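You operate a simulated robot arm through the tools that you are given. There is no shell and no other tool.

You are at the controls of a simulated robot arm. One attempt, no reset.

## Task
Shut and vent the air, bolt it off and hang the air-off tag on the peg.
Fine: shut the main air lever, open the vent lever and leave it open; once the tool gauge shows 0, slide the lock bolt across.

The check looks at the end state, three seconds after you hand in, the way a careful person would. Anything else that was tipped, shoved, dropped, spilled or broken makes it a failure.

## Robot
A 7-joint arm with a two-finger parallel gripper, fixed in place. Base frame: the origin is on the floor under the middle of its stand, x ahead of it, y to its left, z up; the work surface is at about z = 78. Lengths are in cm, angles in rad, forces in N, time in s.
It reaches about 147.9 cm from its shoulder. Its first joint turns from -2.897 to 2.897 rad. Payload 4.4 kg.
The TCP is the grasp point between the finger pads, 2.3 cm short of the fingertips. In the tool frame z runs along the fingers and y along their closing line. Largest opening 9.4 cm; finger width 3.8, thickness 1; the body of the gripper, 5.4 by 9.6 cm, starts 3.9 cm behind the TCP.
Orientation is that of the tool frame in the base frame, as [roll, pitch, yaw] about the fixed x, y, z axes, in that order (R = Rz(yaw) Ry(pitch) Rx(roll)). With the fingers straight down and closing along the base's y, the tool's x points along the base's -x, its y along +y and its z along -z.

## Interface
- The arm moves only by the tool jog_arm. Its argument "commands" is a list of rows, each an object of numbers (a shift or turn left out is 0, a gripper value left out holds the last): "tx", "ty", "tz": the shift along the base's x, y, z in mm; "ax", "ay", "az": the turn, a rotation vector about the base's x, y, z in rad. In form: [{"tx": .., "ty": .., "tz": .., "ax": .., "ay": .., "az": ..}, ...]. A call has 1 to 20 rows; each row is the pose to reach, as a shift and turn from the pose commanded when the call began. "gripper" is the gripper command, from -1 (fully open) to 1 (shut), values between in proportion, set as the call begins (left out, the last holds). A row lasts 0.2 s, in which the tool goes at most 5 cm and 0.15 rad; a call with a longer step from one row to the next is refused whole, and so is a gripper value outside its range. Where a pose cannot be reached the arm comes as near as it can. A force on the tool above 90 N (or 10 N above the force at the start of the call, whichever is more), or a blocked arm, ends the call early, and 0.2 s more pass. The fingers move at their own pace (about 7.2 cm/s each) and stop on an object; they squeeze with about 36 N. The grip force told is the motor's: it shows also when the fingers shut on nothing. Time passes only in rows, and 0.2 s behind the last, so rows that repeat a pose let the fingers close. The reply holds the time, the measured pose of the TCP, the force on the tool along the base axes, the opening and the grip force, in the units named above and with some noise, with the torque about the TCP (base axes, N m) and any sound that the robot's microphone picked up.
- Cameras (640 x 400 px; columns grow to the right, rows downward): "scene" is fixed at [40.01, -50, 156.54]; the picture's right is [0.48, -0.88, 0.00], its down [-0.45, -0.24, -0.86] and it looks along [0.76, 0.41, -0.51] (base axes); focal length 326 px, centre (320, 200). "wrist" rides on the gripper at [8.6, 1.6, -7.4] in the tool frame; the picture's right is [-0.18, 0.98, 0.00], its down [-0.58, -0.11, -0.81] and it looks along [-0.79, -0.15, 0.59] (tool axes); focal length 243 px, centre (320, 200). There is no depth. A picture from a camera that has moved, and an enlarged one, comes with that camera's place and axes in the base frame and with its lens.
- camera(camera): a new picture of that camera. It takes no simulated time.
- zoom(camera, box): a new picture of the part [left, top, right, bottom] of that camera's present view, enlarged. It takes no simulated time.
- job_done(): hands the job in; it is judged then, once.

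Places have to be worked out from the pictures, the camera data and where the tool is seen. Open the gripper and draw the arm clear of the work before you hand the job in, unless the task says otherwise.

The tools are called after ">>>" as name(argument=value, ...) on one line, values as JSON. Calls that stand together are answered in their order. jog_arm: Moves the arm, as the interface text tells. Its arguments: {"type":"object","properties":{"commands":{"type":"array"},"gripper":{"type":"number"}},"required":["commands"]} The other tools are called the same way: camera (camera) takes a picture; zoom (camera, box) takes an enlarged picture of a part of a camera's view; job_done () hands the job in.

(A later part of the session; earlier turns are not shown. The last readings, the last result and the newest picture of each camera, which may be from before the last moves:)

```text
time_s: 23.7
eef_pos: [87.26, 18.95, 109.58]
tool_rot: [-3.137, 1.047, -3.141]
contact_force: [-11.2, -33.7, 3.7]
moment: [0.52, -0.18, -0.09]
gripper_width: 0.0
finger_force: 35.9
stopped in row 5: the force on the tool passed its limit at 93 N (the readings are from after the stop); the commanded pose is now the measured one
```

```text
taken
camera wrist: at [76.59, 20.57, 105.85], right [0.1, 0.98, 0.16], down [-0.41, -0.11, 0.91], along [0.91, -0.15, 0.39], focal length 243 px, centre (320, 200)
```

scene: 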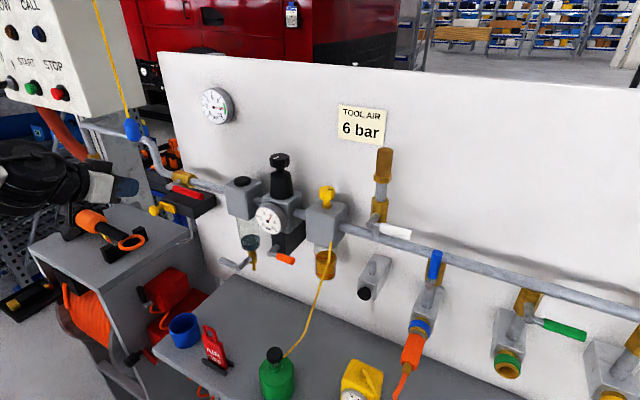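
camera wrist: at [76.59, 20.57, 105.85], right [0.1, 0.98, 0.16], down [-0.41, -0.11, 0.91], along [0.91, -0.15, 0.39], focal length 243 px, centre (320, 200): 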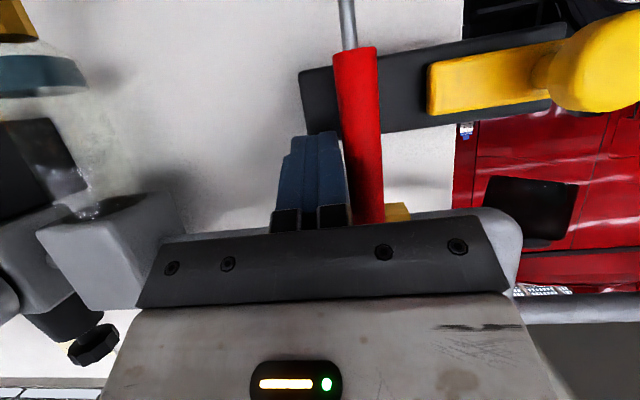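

The lever met its stop at exactly vertical, so the main air lever is shut. I back off: a little -y, then straight out in -x, and check the picture.

>>> jog_arm(commands=[{"ty": -8}, {"ty": -16}, {"ty": -16, "tx": -35}, {"ty": -16, "tx": -70}, {"ty": -16, "tx": -105}, {"ty": -16, "tx": -140, "tz": 20}, {"ty": -16, "tx": -140, "tz": 60}, {"ty": -16, "tx": -140, "tz": 90}])

>>> camera(camera="scene")

>>> zoom(camera="scene", box=[120, 150, 320, 270])

>>> camera(camera="wrist")

```text
time_s: 25.5
eef_pos: [73.28, 17.62, 118.61]
tool_rot: [-3.139, 1.048, -3.141]
contact_force: [0.8, 0.1, 0.0]
moment: [0.0, 0.01, 0.01]
gripper_width: 0.0
finger_force: 35.9
```

```text
taken
```

scene: 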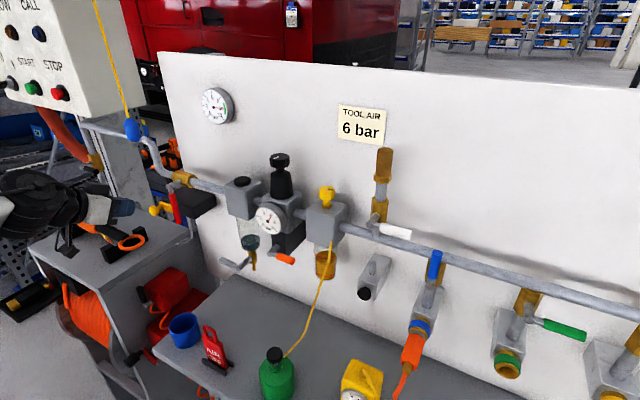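

```text
3.20 times, centred on (220, 210) of scene
camera zoom: at [40.01, -50.0, 156.54], right [0.48, -0.88, 0.0], down [-0.45, -0.24, -0.86], along [0.76, 0.41, -0.51], focal length 1043 px, centre (640, 168)
```

zoom: 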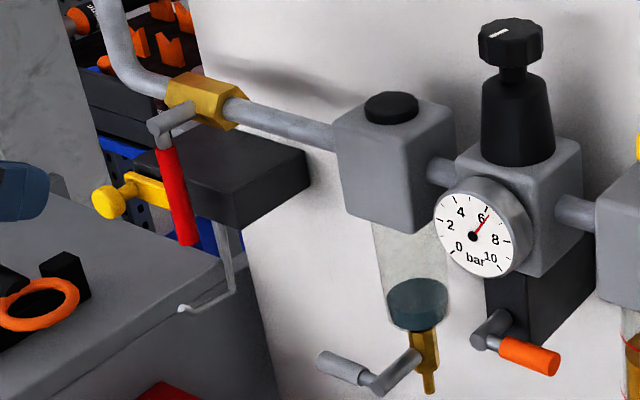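

```text
taken
camera wrist: at [62.65, 19.21, 114.81], right [0.09, 0.98, 0.16], down [-0.41, -0.11, 0.91], along [0.91, -0.15, 0.39], focal length 243 px, centre (320, 200)
```

wrist: 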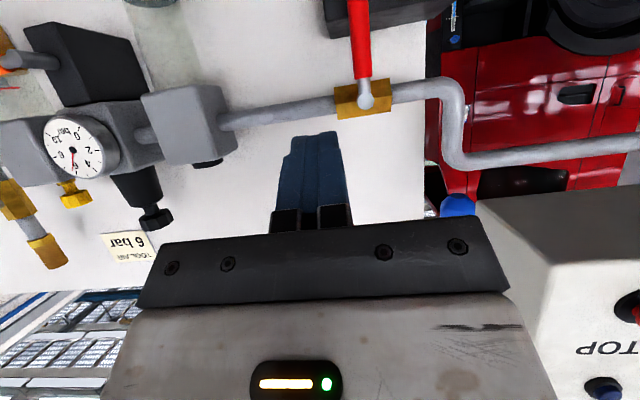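

Red lever hangs vertical (shut), gauge still holds 6 bar as expected. I traverse in front of the panel to the white lever at y≈-39.

>>> jog_arm(commands=[{"ty": -44}, {"ty": -88}, {"ty": -132}, {"ty": -176}, {"ty": -220}, {"ty": -264}, {"ty": -308}, {"ty": -352}, {"ty": -396}, {"ty": -440}, {"ty": -484}, {"ty": -528, "tz": -8}, {"ty": -566, "tz": -16}, {"ty": -566, "tz": -16}])

>>> camera(camera="wrist")

>>> camera(camera="scene")

```text
time_s: 28.5
eef_pos: [73.37, -39.07, 116.82]
tool_rot: [-3.137, 1.046, -3.138]
contact_force: [0.1, -0.3, -0.4]
moment: [0.01, -0.02, 0.0]
gripper_width: 0.0
finger_force: 36.7
```

```text
taken
camera wrist: at [62.7, -37.48, 113.09], right [0.09, 0.98, 0.16], down [-0.41, -0.11, 0.91], along [0.91, -0.15, 0.39], focal length 243 px, centre (320, 200)
```

wrist: 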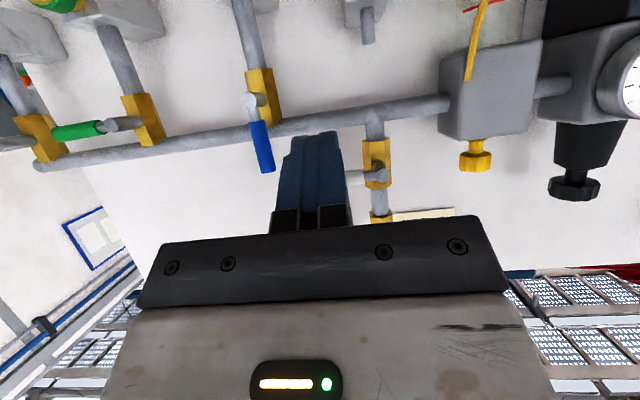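

```text
taken
```

scene: 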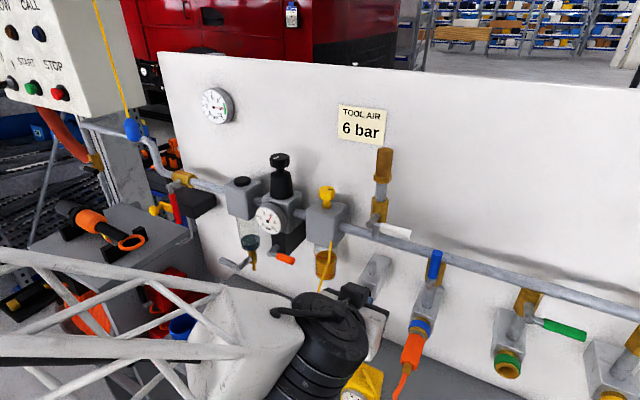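

White lever's pivot confirmed near [88.5, -34.5, 121.5] with its handle out to y≈-42; blue lever is at y≈-47, clear. I move in below the white handle and then press up gently to test it.

>>> jog_arm(commands=[{"tx": 36}, {"tx": 72}, {"tx": 108}, {"tx": 141}, {"tx": 141, "tz": 8}, {"tx": 141, "tz": 14}])

>>> camera(camera="wrist")

>>> zoom(camera="scene", box=[320, 140, 480, 280])

```text
time_s: 29.9
eef_pos: [87.53, -39.17, 118.48]
tool_rot: [-3.137, 1.046, -3.139]
contact_force: [0.2, -0.6, -0.2]
moment: [0.0, -0.01, 0.03]
gripper_width: 0.02
finger_force: 36.2
```

```text
taken
camera wrist: at [76.85, -37.51, 114.66], right [0.09, 0.98, 0.16], down [-0.41, -0.11, 0.91], along [0.91, -0.15, 0.39], focal length 243 px, centre (320, 200)
```

wrist: 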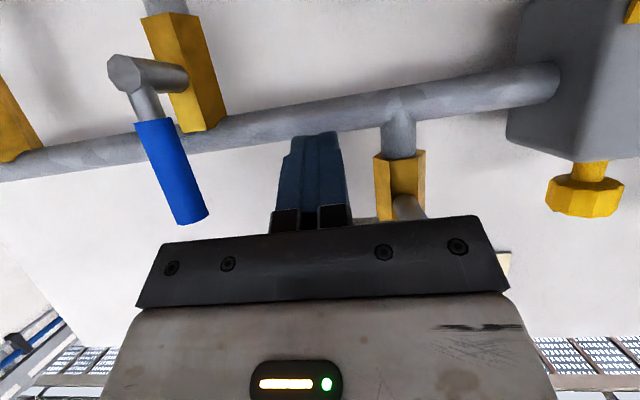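

```text
2.86 times, centred on (400, 210) of scene
camera zoom: at [40.01, -50.0, 156.54], right [0.48, -0.88, 0.0], down [-0.45, -0.24, -0.86], along [0.76, 0.41, -0.51], focal length 932 px, centre (91, 171)
```

zoom: 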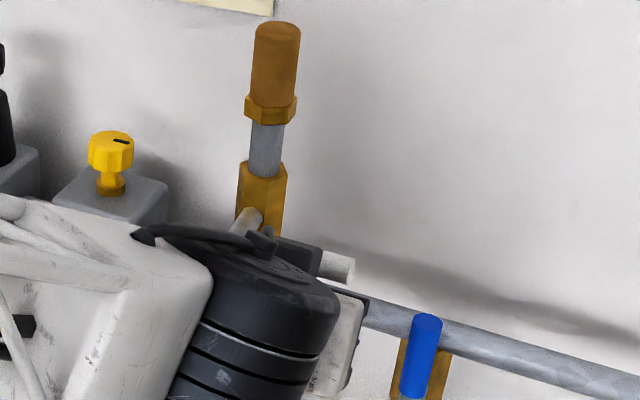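

No contact yet at z 118.5. I press up another centimetre in small steps, watching the force.

>>> jog_arm(commands=[{"tz": 4}, {"ty": -2, "tz": 8}, {"ty": -4, "tz": 12}])

>>> zoom(camera="scene", box=[320, 140, 480, 280])

```text
time_s: 30.7
eef_pos: [87.52, -39.6, 119.49]
tool_rot: [-3.139, 1.048, -3.138]
contact_force: [-4.6, 5.5, -5.0]
moment: [-0.17, -0.03, 0.11]
gripper_width: 0.0
finger_force: 36.3
```

```text
2.86 times, centred on (400, 210) of scene
camera zoom: at [40.01, -50.0, 156.54], right [0.48, -0.88, 0.0], down [-0.45, -0.24, -0.86], along [0.76, 0.41, -0.51], focal length 932 px, centre (91, 171)
```

zoom: 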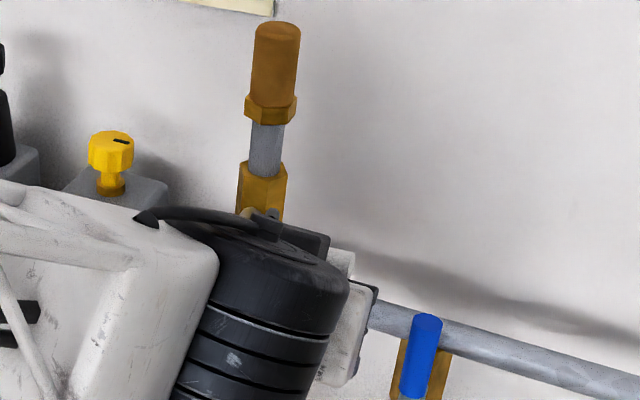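

Contact with a light 5 N load. I continue upward another centimetre along the arc to see whether it rotates.

>>> jog_arm(commands=[{"ty": -1, "tz": 4}, {"ty": -2, "tz": 8}, {"ty": -3, "tz": 12}])

>>> zoom(camera="scene", box=[320, 140, 480, 280])

>>> camera(camera="wrist")

```text
time_s: 31.5
eef_pos: [87.5, -39.77, 120.76]
tool_rot: [-3.14, 1.046, -3.141]
contact_force: [-1.6, 2.8, -4.5]
moment: [-0.08, -0.02, 0.05]
gripper_width: 0.0
finger_force: 36.2
```

```text
2.86 times, centred on (400, 210) of scene
camera zoom: at [40.01, -50.0, 156.54], right [0.48, -0.88, 0.0], down [-0.45, -0.24, -0.86], along [0.76, 0.41, -0.51], focal length 932 px, centre (91, 171)
```

zoom: 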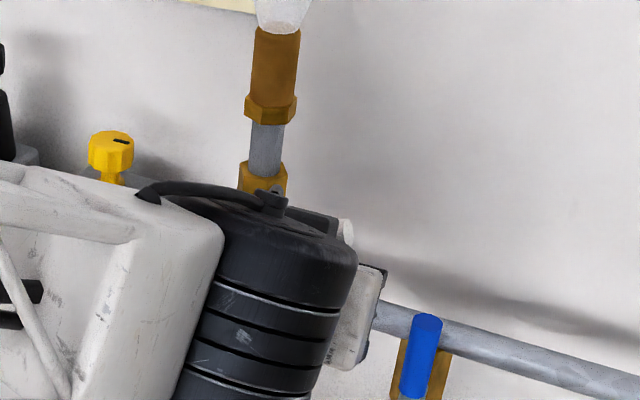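

```text
taken
camera wrist: at [76.79, -38.16, 117.0], right [0.09, 0.98, 0.16], down [-0.41, -0.11, 0.91], along [0.91, -0.15, 0.39], focal length 243 px, centre (320, 200)
```

wrist: 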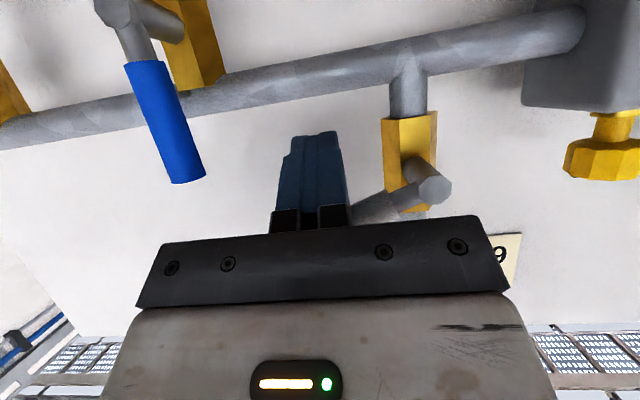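

A vapour puff appears at the silencer: the white lever turns up and it is indeed the vent. I follow the arc up to about 80°.

>>> jog_arm(commands=[{"ty": -1, "tz": 7}, {"ty": -1, "tz": 15}, {"ty": 1, "tz": 23}, {"ty": 4, "tz": 31}, {"ty": 9, "tz": 39}, {"ty": 15, "tz": 46}, {"ty": 22, "tz": 52}, {"ty": 28, "tz": 56}])

>>> zoom(camera="scene", box=[300, 100, 480, 280])

>>> camera(camera="wrist")

>>> zoom(camera="scene", box=[230, 180, 330, 260])

```text
time_s: 33.3
eef_pos: [87.39, -36.96, 126.58]
tool_rot: [-3.138, 1.049, -3.14]
contact_force: [-0.1, -2.6, 0.7]
moment: [0.09, 0.0, 0.01]
gripper_width: 0.0
finger_force: 35.8
```

```text
2.22 times, centred on (390, 190) of scene
camera zoom: at [40.01, -50.0, 156.54], right [0.48, -0.88, 0.0], down [-0.45, -0.24, -0.86], along [0.76, 0.41, -0.51], focal length 724 px, centre (164, 222)
```

zoom: 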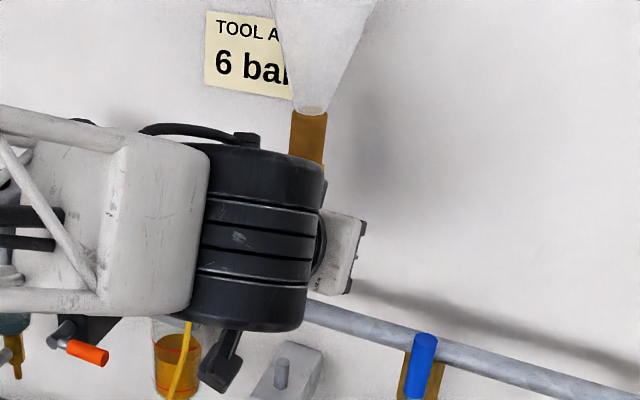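

```text
taken
camera wrist: at [76.7, -35.33, 122.78], right [0.09, 0.98, 0.16], down [-0.41, -0.11, 0.91], along [0.91, -0.15, 0.39], focal length 243 px, centre (320, 200)
```

wrist: 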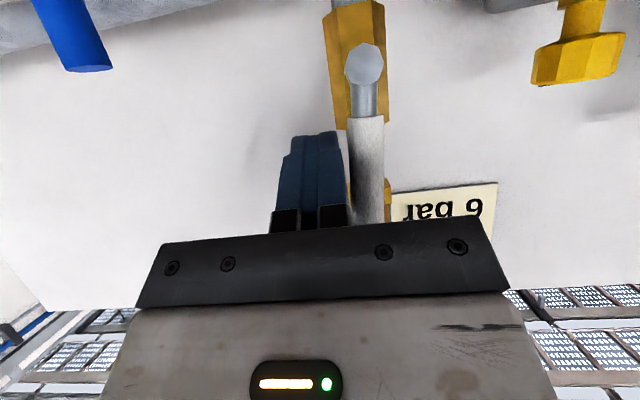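

```text
5.00 times, centred on (280, 220) of scene
camera zoom: at [40.01, -50.0, 156.54], right [0.48, -0.88, 0.0], down [-0.45, -0.24, -0.86], along [0.76, 0.41, -0.51], focal length 1630 px, centre (520, 100)
```

zoom: 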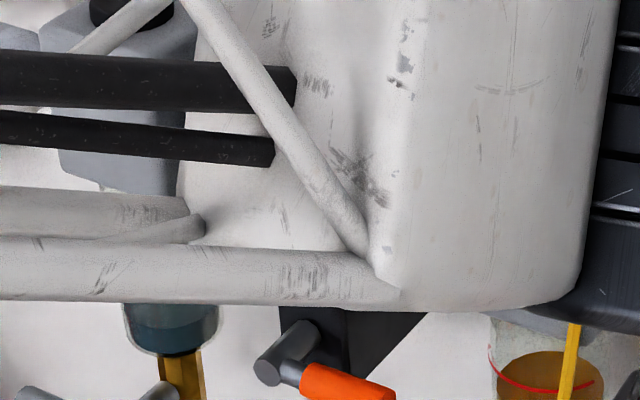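

Venting strongly; the lever is nearly vertical. I nudge +y in small steps to bring it fully to its open stop.

>>> jog_arm(commands=[{"ty": 3, "tz": 1}, {"ty": 6, "tz": 2}, {"ty": 8, "tz": 2}])

>>> camera(camera="wrist")

```text
time_s: 34.1
eef_pos: [87.47, -36.64, 126.72]
tool_rot: [-3.135, 1.048, 3.138]
contact_force: [21.3, -62.9, 2.9]
moment: [1.04, 0.3, -0.97]
gripper_width: 0.0
finger_force: 36.2
```

```text
taken
camera wrist: at [76.65, -34.87, 122.84], right [0.1, 0.98, 0.16], down [-0.41, -0.1, 0.91], along [0.91, -0.15, 0.39], focal length 243 px, centre (320, 200)
```

wrist: 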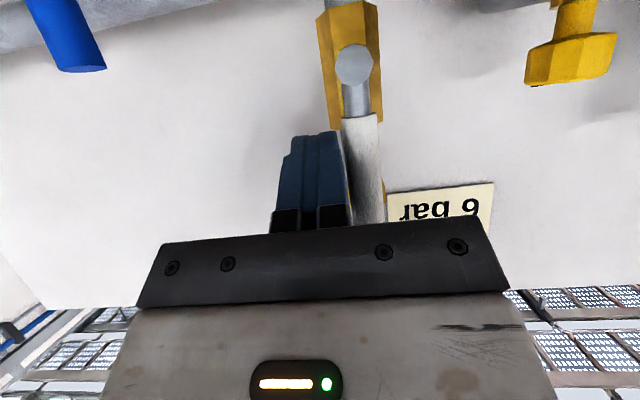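

The vent lever is at its open stop (63 N reaction, vertical). I back off -y and then out in -x, and read the gauge.

>>> jog_arm(commands=[{"ty": -10}, {"ty": -20}, {"ty": -20, "tx": -35}, {"ty": -20, "tx": -70}, {"ty": -20, "tx": -105}, {"ty": -20, "tx": -140}, {"ty": 20, "tx": -150}, {"ty": 60, "tx": -150}, {"ty": 100, "tx": -150, "tz": -10}, {"ty": 140, "tx": -150, "tz": -20}, {"ty": 180, "tx": -150, "tz": -30}, {"ty": 220, "tx": -150, "tz": -30}, {"ty": 260, "tx": -150, "tz": -30}, {"ty": 300, "tx": -150, "tz": -30}, {"ty": 340, "tx": -150, "tz": -30}, {"ty": 380, "tx": -150, "tz": -30}])

>>> camera(camera="scene")

>>> zoom(camera="scene", box=[230, 180, 330, 260])

>>> zoom(camera="scene", box=[320, 90, 480, 270])

>>> camera(camera="wrist")

```text
time_s: 37.5
eef_pos: [72.26, 2.0, 123.49]
tool_rot: [-3.136, 1.046, -3.14]
contact_force: [0.8, -0.8, -1.8]
moment: [0.01, -0.04, 0.0]
gripper_width: 0.01
finger_force: 35.7
```

```text
taken
```

scene: 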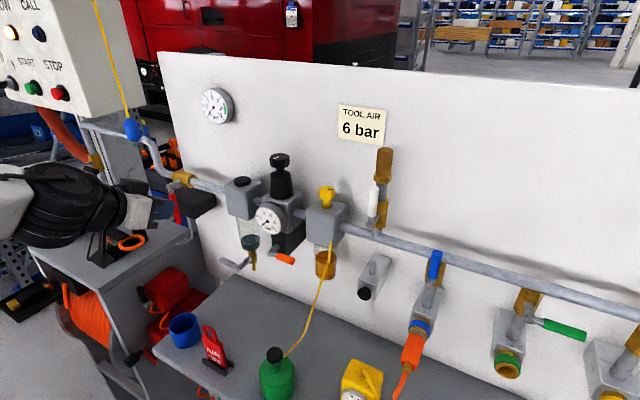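

```text
5.00 times, centred on (280, 220) of scene
camera zoom: at [40.01, -50.0, 156.54], right [0.48, -0.88, 0.0], down [-0.45, -0.24, -0.86], along [0.76, 0.41, -0.51], focal length 1630 px, centre (520, 100)
```

zoom: 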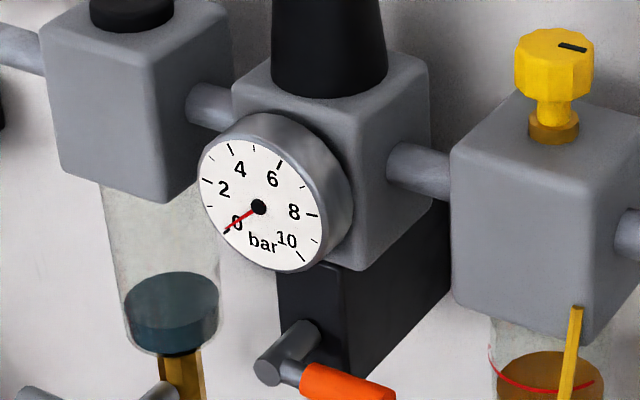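

```text
2.22 times, centred on (400, 180) of scene
camera zoom: at [40.01, -50.0, 156.54], right [0.48, -0.88, 0.0], down [-0.45, -0.24, -0.86], along [0.76, 0.41, -0.51], focal length 724 px, centre (142, 244)
```

zoom: 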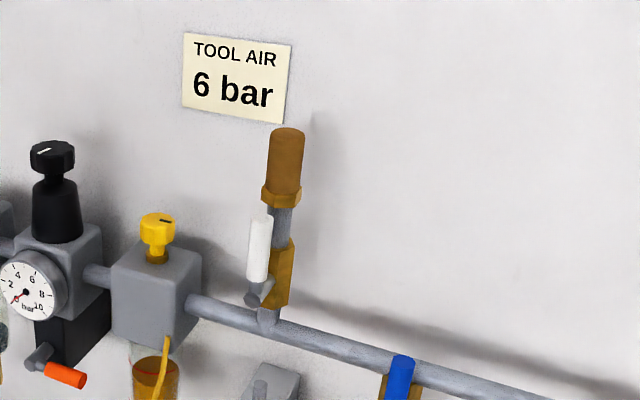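

```text
taken
camera wrist: at [61.53, 3.65, 119.72], right [0.09, 0.98, 0.16], down [-0.41, -0.11, 0.91], along [0.91, -0.15, 0.39], focal length 243 px, centre (320, 200)
```

wrist: 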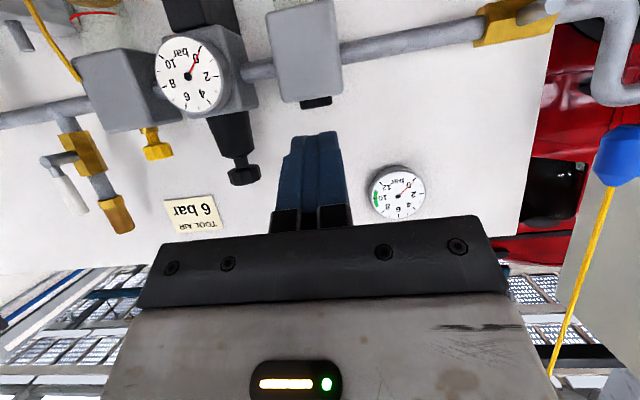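

The tool gauge reads 0. I check the other wall gauge and the box at the left where a lamp seems to have changed.

>>> zoom(camera="scene", box=[190, 80, 250, 130])

>>> zoom(camera="scene", box=[0, 0, 140, 110])

>>> zoom(camera="scene", box=[100, 150, 240, 260])

```text
8.00 times, centred on (220, 105) of scene
camera zoom: at [40.01, -50.0, 156.54], right [0.48, -0.88, 0.0], down [-0.45, -0.24, -0.86], along [0.76, 0.41, -0.51], focal length 2608 px, centre (1120, 960)
```

zoom: 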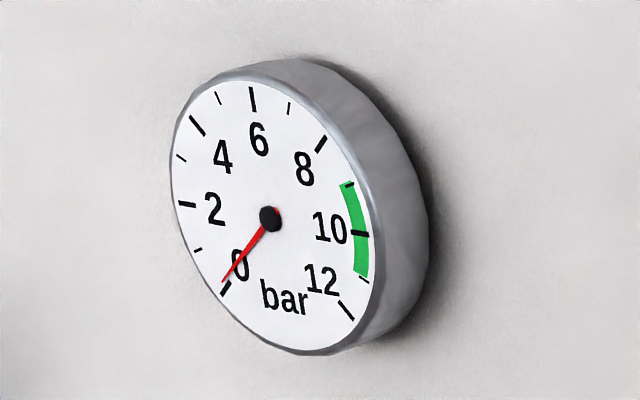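

```text
3.64 times, centred on (70, 55) of scene
camera zoom: at [40.01, -50.0, 156.54], right [0.48, -0.88, 0.0], down [-0.45, -0.24, -0.86], along [0.76, 0.41, -0.51], focal length 1186 px, centre (1229, 727)
```

zoom: 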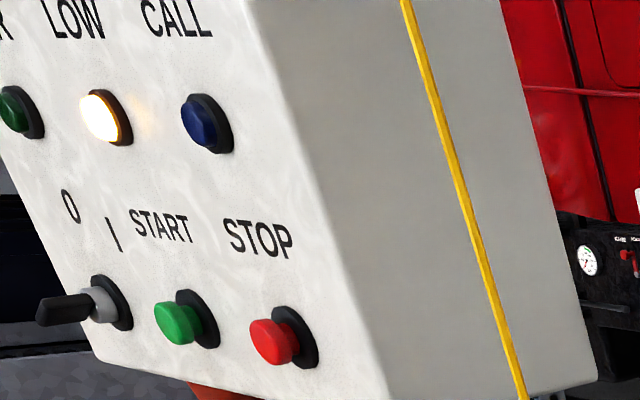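

```text
3.64 times, centred on (170, 205) of scene
camera zoom: at [40.01, -50.0, 156.54], right [0.48, -0.88, 0.0], down [-0.45, -0.24, -0.86], along [0.76, 0.41, -0.51], focal length 1186 px, centre (866, 182)
```

zoom: 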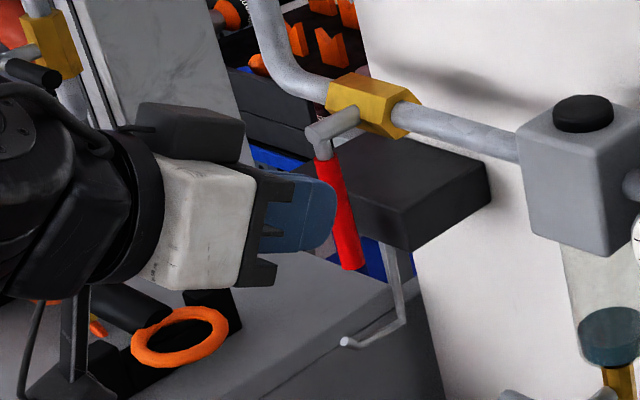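

Tool gauge and supply-side gauge both read 0, and the machine's LOW lamp is lit as a natural consequence. Next the bolt: I go to a staging point left of and in front of its knob (y≈33), easing the pitch to 0.8 rad so the camera stays above the orange tool.

>>> jog_arm(commands=[{"ay": 0.05, "ty": 40, "tz": -10}, {"ay": 0.1, "ty": 80, "tz": -20}, {"ay": 0.15, "ty": 120, "tz": -30}, {"ay": 0.2, "ty": 160, "tz": -40}, {"ay": 0.25, "ty": 200, "tz": -50}, {"ay": 0.25, "ty": 240, "tz": -60}, {"ay": 0.25, "ty": 280, "tz": -70}, {"ay": 0.25, "ty": 312, "tz": -80}, {"ay": 0.25, "ty": 312, "tz": -80}])

>>> camera(camera="wrist")

>>> camera(camera="scene")

>>> zoom(camera="wrist", box=[220, 0, 420, 220])

```text
time_s: 39.5
eef_pos: [72.4, 33.01, 115.53]
tool_rot: [-3.138, 0.798, -3.141]
contact_force: [0.0, -0.3, -0.2]
moment: [-0.03, 0.02, -0.03]
gripper_width: 0.0
finger_force: 36.3
```

```text
taken
camera wrist: at [61.03, 34.75, 114.58], right [0.13, 0.98, 0.13], down [-0.17, -0.11, 0.98], along [0.98, -0.15, 0.15], focal length 243 px, centre (320, 200)
```

wrist: 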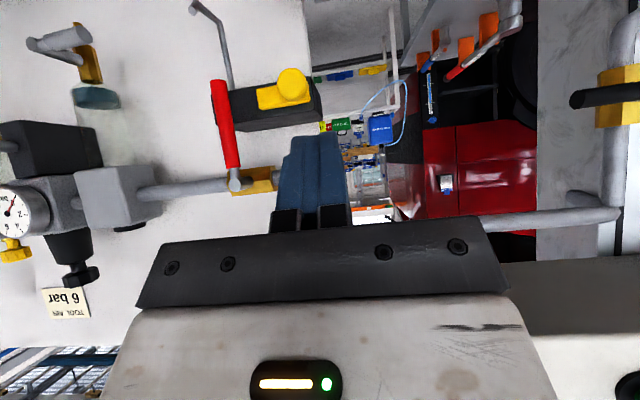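

```text
taken
```

scene: 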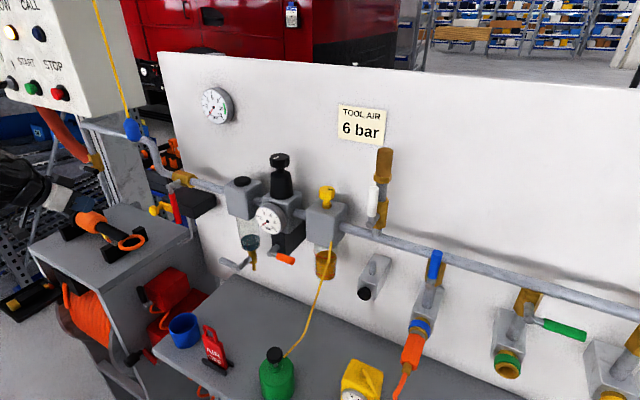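

```text
1.82 times, centred on (320, 110) of wrist
camera zoom: at [61.03, 34.75, 114.58], right [0.13, 0.98, 0.13], down [-0.17, -0.11, 0.98], along [0.98, -0.15, 0.15], focal length 441 px, centre (320, 364)
```

zoom: 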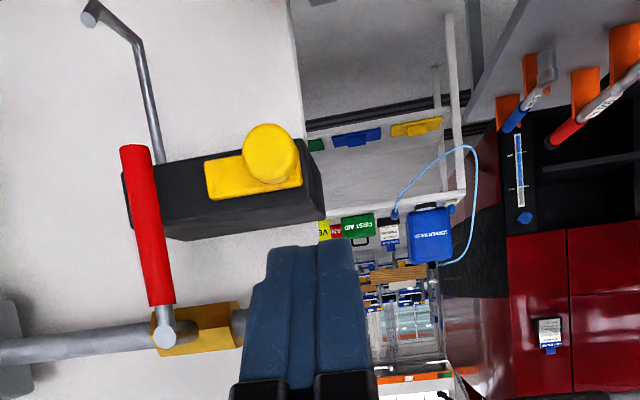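

The bolt's knob is at about [86.5, 29.7, 106.4] with radius ≈1.4, strip from y 24.5 to 30.7. I lower to z 107 and slide the closed fingers in on the left of the knob.

>>> jog_arm(commands=[{"tz": -42}, {"tz": -85}, {"tz": -85, "tx": 35}, {"tz": -85, "tx": 70}, {"tz": -85, "tx": 105}, {"tz": -85, "tx": 135}, {"tz": -85, "tx": 135}])

>>> camera(camera="wrist")

>>> zoom(camera="scene", box=[80, 140, 240, 260])

```text
time_s: 41.1
eef_pos: [85.66, 32.89, 107.26]
tool_rot: [-3.138, 0.798, -3.139]
contact_force: [-0.3, -0.3, 0.4]
moment: [-0.01, 0.0, -0.01]
gripper_width: 0.0
finger_force: 35.9
```

```text
taken
camera wrist: at [74.33, 34.55, 106.11], right [0.13, 0.98, 0.13], down [-0.17, -0.11, 0.98], along [0.98, -0.15, 0.15], focal length 243 px, centre (320, 200)
```

wrist: 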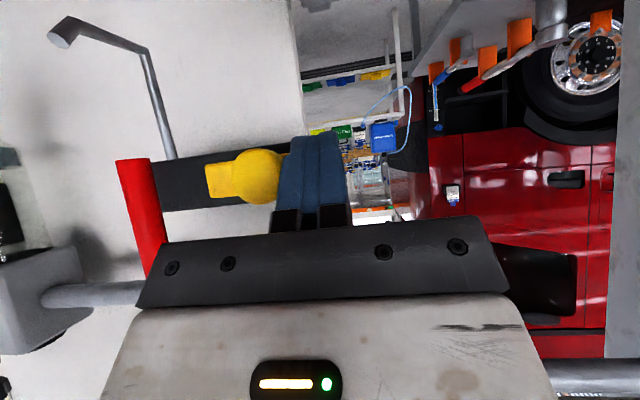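

```text
3.33 times, centred on (160, 200) of scene
camera zoom: at [40.01, -50.0, 156.54], right [0.48, -0.88, 0.0], down [-0.45, -0.24, -0.86], along [0.76, 0.41, -0.51], focal length 1087 px, centre (853, 200)
```

zoom: 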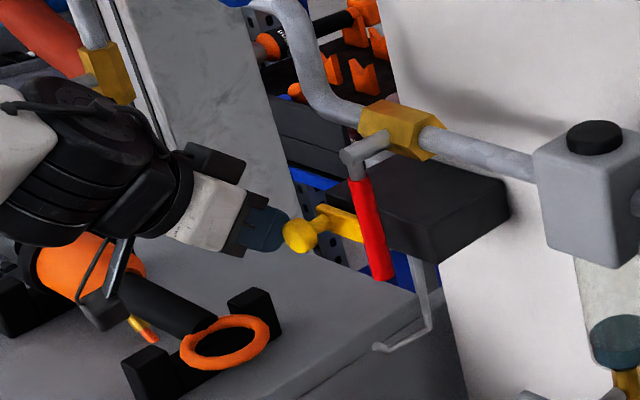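

Fingers sit just left of the knob with no contact. I push -y about 4 cm in small steps and check.

>>> jog_arm(commands=[{"ty": -6}, {"ty": -12}, {"ty": -18}, {"ty": -24}, {"ty": -30}, {"ty": -36}, {"ty": -42}])

>>> camera(camera="wrist")

>>> zoom(camera="scene", box=[80, 140, 240, 260])

```text
time_s: 42.7
eef_pos: [85.88, 28.82, 107.11]
tool_rot: [-3.138, 0.798, -3.139]
contact_force: [0.6, 1.1, 0.2]
moment: [0.01, 0.02, 0.0]
gripper_width: 0.0
finger_force: 35.8
```

```text
taken
camera wrist: at [74.54, 30.48, 106.15], right [0.13, 0.98, 0.13], down [-0.17, -0.11, 0.98], along [0.98, -0.15, 0.15], focal length 243 px, centre (320, 200)
```

wrist: 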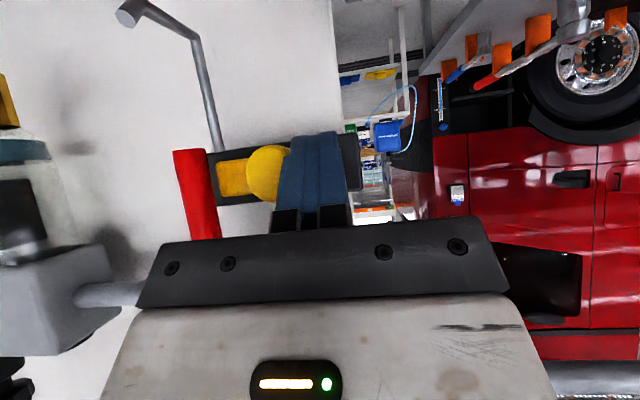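

```text
3.33 times, centred on (160, 200) of scene
camera zoom: at [40.01, -50.0, 156.54], right [0.48, -0.88, 0.0], down [-0.45, -0.24, -0.86], along [0.76, 0.41, -0.51], focal length 1087 px, centre (853, 200)
```

zoom: 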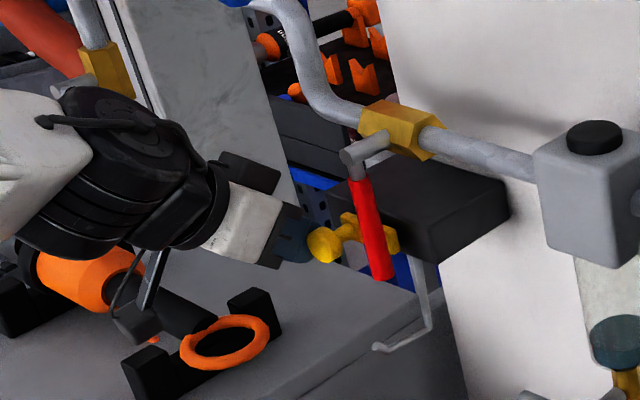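

The bolt slides freely and its strip now shows on the far side of the red lever. I continue in smaller steps until it stops.

>>> jog_arm(commands=[{"ty": -4}, {"ty": -8}, {"ty": -12}, {"ty": -15}, {"ty": -18}])

>>> camera(camera="wrist")

>>> zoom(camera="scene", box=[80, 140, 240, 260])

```text
time_s: 43.9
eef_pos: [85.96, 26.97, 107.1]
tool_rot: [-3.139, 0.798, -3.14]
contact_force: [-0.8, 0.1, 1.3]
moment: [0.0, -0.02, -0.03]
gripper_width: 0.0
finger_force: 36.1
```

```text
taken
camera wrist: at [74.61, 28.63, 106.12], right [0.13, 0.98, 0.13], down [-0.17, -0.11, 0.98], along [0.98, -0.15, 0.15], focal length 243 px, centre (320, 200)
```

wrist: 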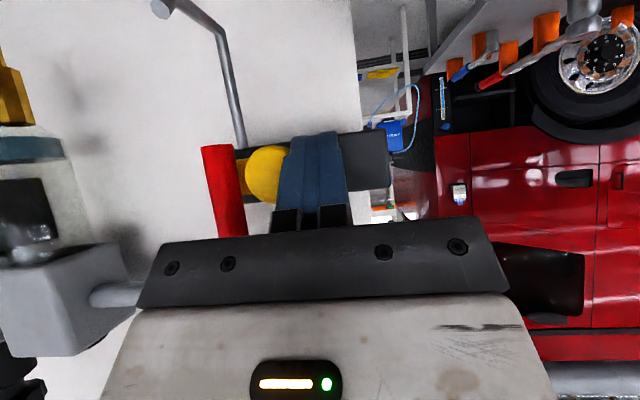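

```text
3.33 times, centred on (160, 200) of scene
camera zoom: at [40.01, -50.0, 156.54], right [0.48, -0.88, 0.0], down [-0.45, -0.24, -0.86], along [0.76, 0.41, -0.51], focal length 1087 px, centre (853, 200)
```

zoom: 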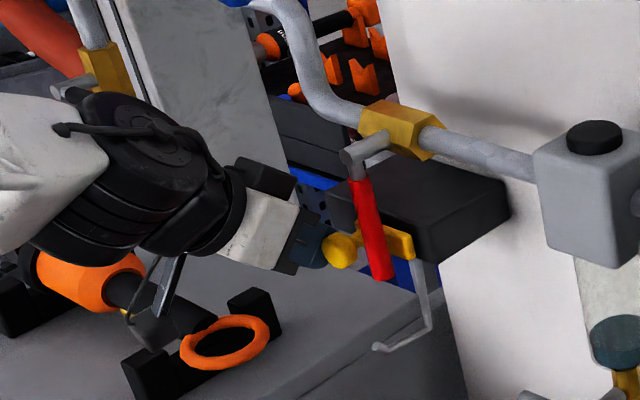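

The strip now reaches to y≈19.1, past the lever; the knob is still ~0.7 cm short of the lever. I creep 2 mm at a time to feel for the bolt's end stop without touching the lever.

>>> jog_arm(commands=[{"ty": -1.5}, {"ty": -3}, {"ty": -3}])

>>> zoom(camera="wrist", box=[180, 100, 400, 240])

```text
time_s: 44.7
eef_pos: [85.92, 26.73, 107.15]
tool_rot: [-3.141, 0.799, -3.137]
contact_force: [3.9, 53.0, -0.1]
moment: [0.35, -0.05, 0.84]
gripper_width: 0.0
finger_force: 35.4
```

```text
2.86 times, centred on (290, 170) of wrist
camera zoom: at [74.6, 28.5, 106.12], right [0.13, 0.98, 0.13], down [-0.17, -0.11, 0.98], along [0.98, -0.15, 0.16], focal length 693 px, centre (406, 286)
```

zoom: 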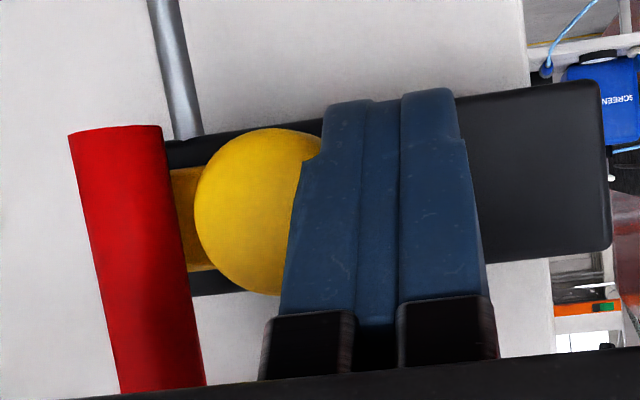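

End stop felt (53 N) with the knob still clear of the lever: the bolt is fully across. I ease off +y, withdraw in -x and verify lever and bolt.

>>> jog_arm(commands=[{"ty": 6}, {"ty": 14}, {"ty": 14, "tx": -35}, {"ty": 14, "tx": -70}, {"ty": 14, "tx": -105}, {"ty": 14, "tx": -140}, {"ty": 14, "tx": -160}])

>>> zoom(camera="scene", box=[120, 140, 280, 260])

>>> camera(camera="wrist")

```text
time_s: 46.3
eef_pos: [70.0, 27.99, 107.05]
tool_rot: [-3.138, 0.797, -3.14]
contact_force: [0.6, 0.2, -0.1]
moment: [0.04, 0.01, -0.03]
gripper_width: 0.01
finger_force: 36.0
```

```text
3.33 times, centred on (200, 200) of scene
camera zoom: at [40.01, -50.0, 156.54], right [0.48, -0.88, 0.0], down [-0.45, -0.24, -0.86], along [0.76, 0.41, -0.51], focal length 1087 px, centre (720, 200)
```

zoom: 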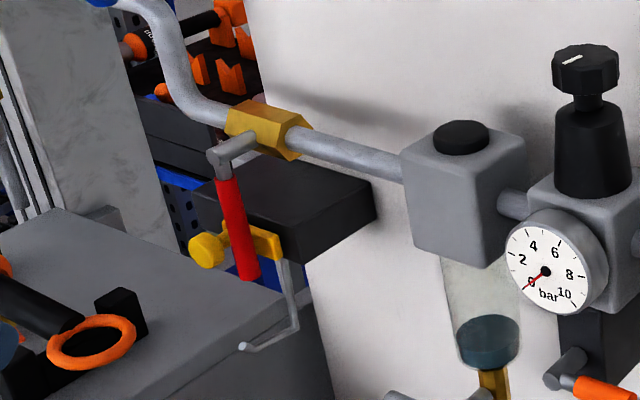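

```text
taken
camera wrist: at [58.64, 29.64, 106.0], right [0.13, 0.98, 0.13], down [-0.17, -0.11, 0.98], along [0.98, -0.15, 0.15], focal length 243 px, centre (320, 200)
```

wrist: 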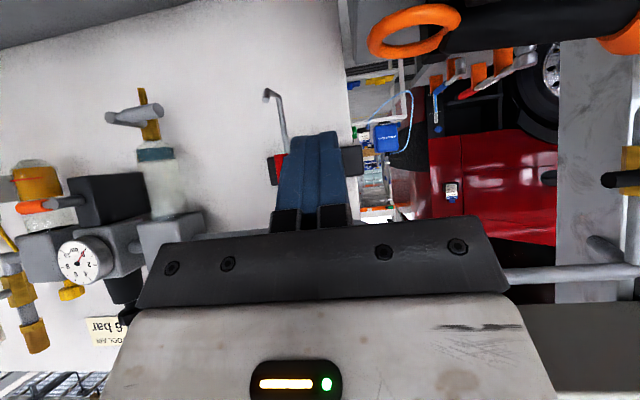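

Lever down, bolt across, gauge 0. Now the tag: I swing back to x≈55 and over to y≈-3.2 with the gripper opening, pitched 1.05 rad, to check alignment with the tag.

>>> jog_arm(commands=[{"tx": -40, "tz": 5}, {"tx": -80, "ty": -20, "tz": 10}, {"tx": -110, "ty": -55, "tz": 10, "ay": -0.04}, {"tx": -140, "ty": -95, "tz": 5, "ay": -0.08}, {"tx": -150, "ty": -135, "tz": -5, "ay": -0.12}, {"tx": -150, "ty": -175, "tz": -20, "ay": -0.16}, {"tx": -150, "ty": -215, "tz": -40, "ay": -0.2}, {"tx": -150, "ty": -255, "tz": -60, "ay": -0.25}, {"tx": -150, "ty": -295, "tz": -80, "ay": -0.25}, {"tx": -150, "ty": -312, "tz": -110, "ay": -0.25}, {"tx": -150, "ty": -312, "tz": -110, "ay": -0.25}], gripper=-1)

>>> camera(camera="wrist")

>>> camera(camera="scene")

```text
refused: row 4 steps farther than a row can; nothing moved
```

```text
taken
camera wrist: at [58.64, 29.64, 106.0], right [0.13, 0.98, 0.13], down [-0.17, -0.11, 0.98], along [0.98, -0.15, 0.15], focal length 243 px, centre (320, 200)
```

wrist: 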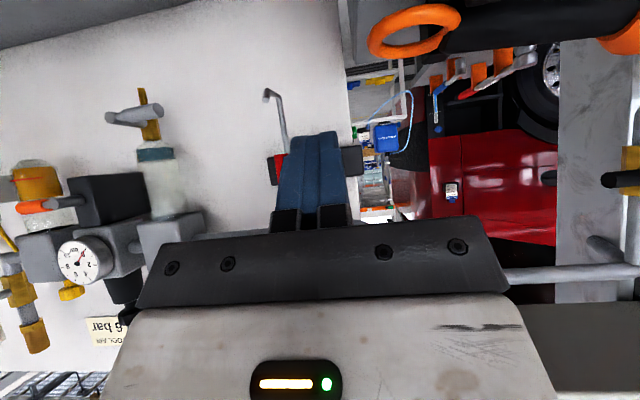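

```text
taken
```

scene: 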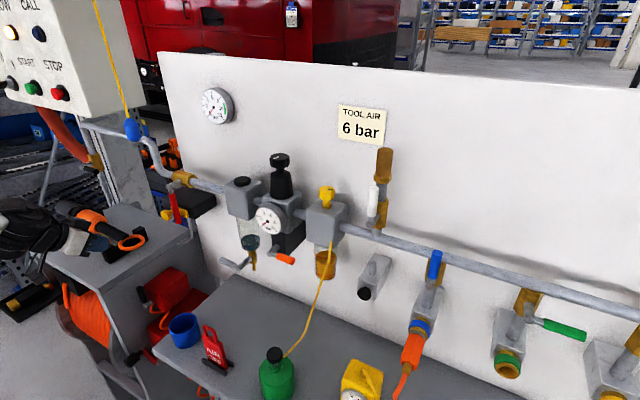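

The move was refused because one step was over 5 cm; nothing moved. I repeat it with smaller steps.

>>> jog_arm(commands=[{"tx": -40, "tz": 5}, {"tx": -80, "ty": -20, "tz": 10}, {"tx": -110, "ty": -50, "tz": 10, "ay": -0.04}, {"tx": -135, "ty": -85, "tz": 5, "ay": -0.08}, {"tx": -150, "ty": -125, "tz": -5, "ay": -0.12}, {"tx": -150, "ty": -165, "tz": -20, "ay": -0.16}, {"tx": -150, "ty": -205, "tz": -40, "ay": -0.2}, {"tx": -150, "ty": -245, "tz": -60, "ay": -0.25}, {"tx": -150, "ty": -285, "tz": -80, "ay": -0.25}, {"tx": -150, "ty": -312, "tz": -110, "ay": -0.25}, {"tx": -150, "ty": -312, "tz": -110, "ay": -0.25}], gripper=-1)

>>> camera(camera="wrist")

>>> camera(camera="scene")

```text
time_s: 48.7
eef_pos: [54.71, -3.28, 96.16]
tool_rot: [-3.136, 1.046, -3.139]
contact_force: [0.1, 0.8, -0.5]
moment: [0.0, -0.01, -0.04]
gripper_width: 9.4
finger_force: 0.1
```

```text
taken
camera wrist: at [44.11, -1.61, 92.53], right [0.09, 0.98, 0.16], down [-0.41, -0.11, 0.91], along [0.91, -0.15, 0.39], focal length 243 px, centre (320, 200)
```

wrist: 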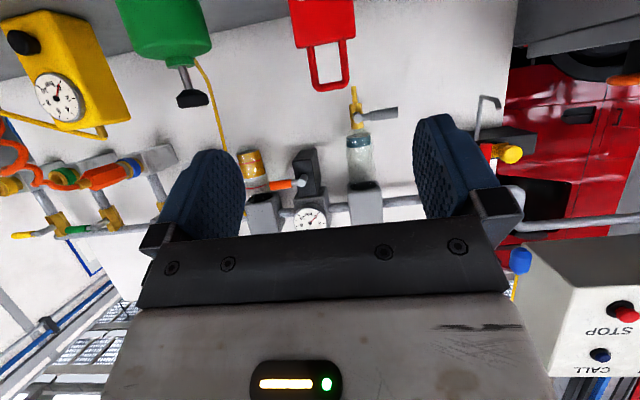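

```text
taken
```

scene: 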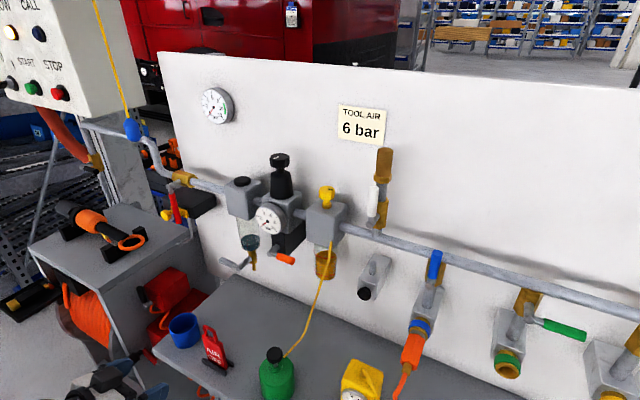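

The tag is visible between the fingers. I zoom in to refine its centre before going in.

>>> zoom(camera="wrist", box=[260, 0, 400, 100])

>>> zoom(camera="scene", box=[160, 300, 260, 400])

```text
4.00 times, centred on (330, 50) of wrist
camera zoom: at [44.11, -1.61, 92.53], right [0.09, 0.98, 0.16], down [-0.41, -0.11, 0.91], along [0.91, -0.15, 0.39], focal length 970 px, centre (280, 800)
```

zoom: 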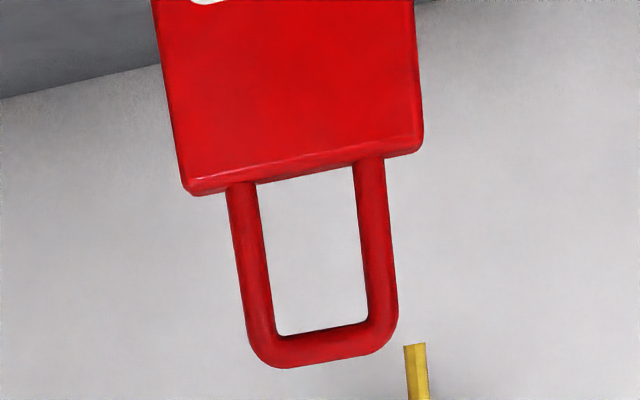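

```text
4.00 times, centred on (210, 350) of scene
camera zoom: at [40.01, -50.0, 156.54], right [0.48, -0.88, 0.0], down [-0.45, -0.24, -0.86], along [0.76, 0.41, -0.51], focal length 1304 px, centre (760, -400)
```

zoom: 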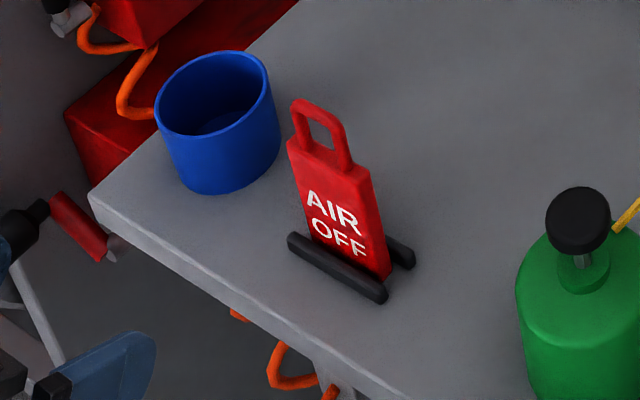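

Tag plate spans y -5.8…-0.05 (centre ≈-3.0), top z≈87.9, loop inner height ≈3.4. I lower to z≈84 in front of the bench and move forward to x≈66 with the fingers straddling the tag.

>>> jog_arm(commands=[{"ty": 2.5, "tz": -40}, {"ty": 2.5, "tz": -80}, {"ty": 2.5, "tz": -121}, {"ty": 2.5, "tx": 40, "tz": -121}, {"ty": 2.5, "tx": 75, "tz": -121}, {"ty": 2.5, "tx": 110, "tz": -121}, {"ty": 2.5, "tx": 110, "tz": -121}])

>>> camera(camera="wrist")

>>> zoom(camera="scene", box=[140, 290, 300, 400])

```text
time_s: 50.3
eef_pos: [66.04, -2.95, 83.93]
tool_rot: [-3.137, 1.048, -3.137]
contact_force: [-0.4, -0.2, -0.4]
moment: [0.01, -0.01, -0.01]
gripper_width: 9.4
finger_force: 0.2
```

```text
taken
camera wrist: at [55.35, -1.28, 80.22], right [0.09, 0.98, 0.16], down [-0.41, -0.11, 0.91], along [0.91, -0.15, 0.39], focal length 243 px, centre (320, 200)
```

wrist: 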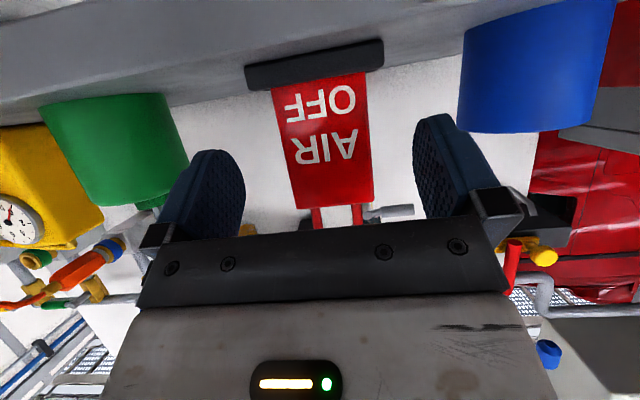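

```text
3.64 times, centred on (220, 345) of scene
camera zoom: at [40.01, -50.0, 156.54], right [0.48, -0.88, 0.0], down [-0.45, -0.24, -0.86], along [0.76, 0.41, -0.51], focal length 1186 px, centre (684, -327)
```

zoom: 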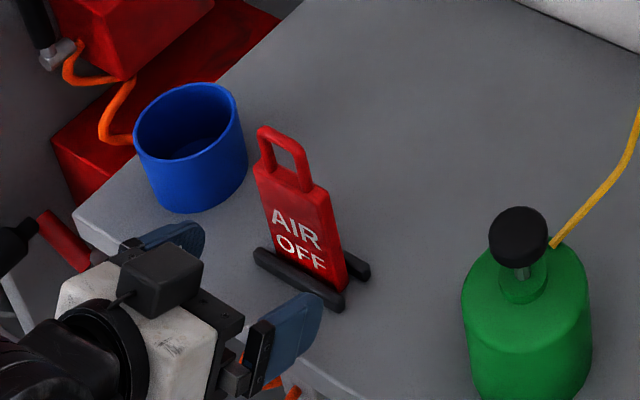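

Alignment is good. I notice a black block on top of the hand that could meet the peg later, so I measure it before choosing the grasp pitch.

>>> zoom(camera="scene", box=[130, 330, 240, 400])

>>> zoom(camera="wrist", box=[220, 20, 420, 240])

```text
5.71 times, centred on (185, 365) of scene
camera zoom: at [40.01, -50.0, 156.54], right [0.48, -0.88, 0.0], down [-0.45, -0.24, -0.86], along [0.76, 0.41, -0.51], focal length 1863 px, centre (1091, -743)
```

zoom: 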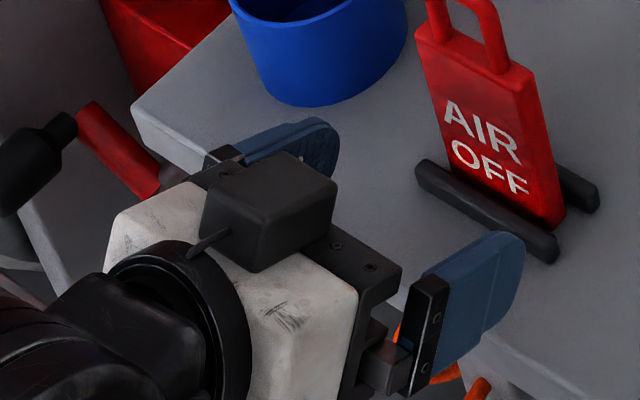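

```text
1.82 times, centred on (320, 130) of wrist
camera zoom: at [55.35, -1.28, 80.22], right [0.09, 0.98, 0.16], down [-0.41, -0.11, 0.91], along [0.91, -0.15, 0.39], focal length 441 px, centre (320, 327)
```

zoom: 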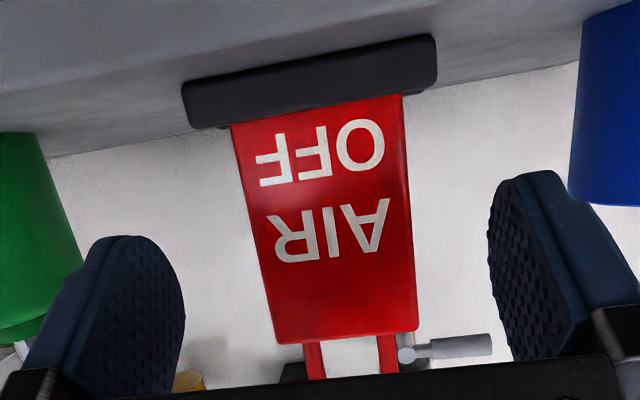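

The block is about 2.7×3.1×2.1 cm, starting ~4.6 cm behind the TCP, so a flatter pitch (1.35 rad) keeps it away from the peg later; the camera still clears the bench edge. I flatten the wrist here, then advance onto the tag.

>>> jog_arm(commands=[{"ay": -0.1}, {"ay": -0.2}, {"ay": -0.3}, {"ay": -0.3, "tx": 20, "tz": -3}, {"ay": -0.3, "tx": 40, "tz": -3}, {"ay": -0.3, "tx": 56, "tz": -3}, {"ay": -0.3, "tx": 56, "tz": -3}])

>>> camera(camera="wrist")

>>> zoom(camera="scene", box=[140, 290, 300, 400])

```text
time_s: 51.9
eef_pos: [71.63, -2.9, 83.76]
tool_rot: [-3.133, 1.348, -3.134]
contact_force: [0.0, 0.2, -0.8]
moment: [0.02, -0.01, 0.0]
gripper_width: 9.41
finger_force: 0.0
```

```text
taken
camera wrist: at [62.54, -1.17, 76.95], right [0.04, 0.98, 0.18], down [-0.66, -0.11, 0.75], along [0.75, -0.15, 0.64], focal length 243 px, centre (320, 200)
```

wrist: 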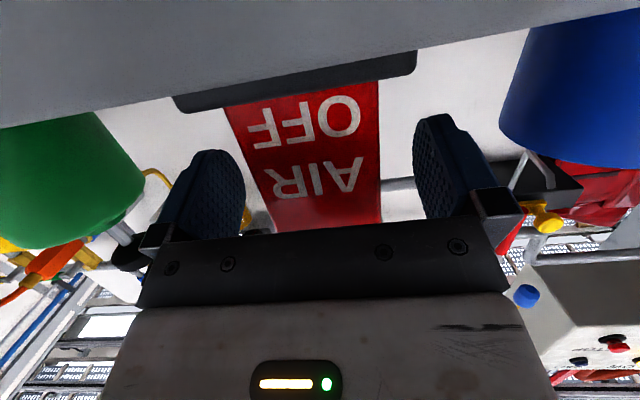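

```text
3.64 times, centred on (220, 345) of scene
camera zoom: at [40.01, -50.0, 156.54], right [0.48, -0.88, 0.0], down [-0.45, -0.24, -0.86], along [0.76, 0.41, -0.51], focal length 1186 px, centre (684, -327)
```

zoom: 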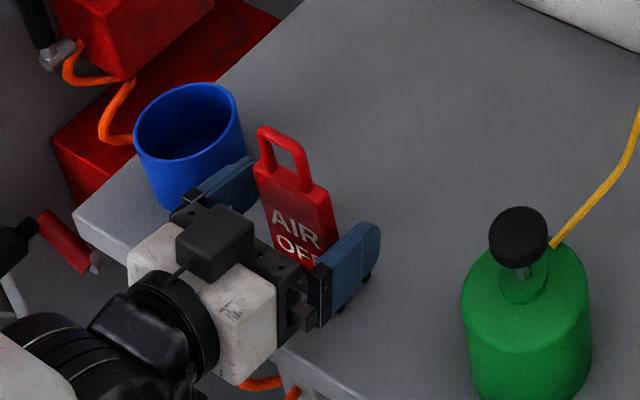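

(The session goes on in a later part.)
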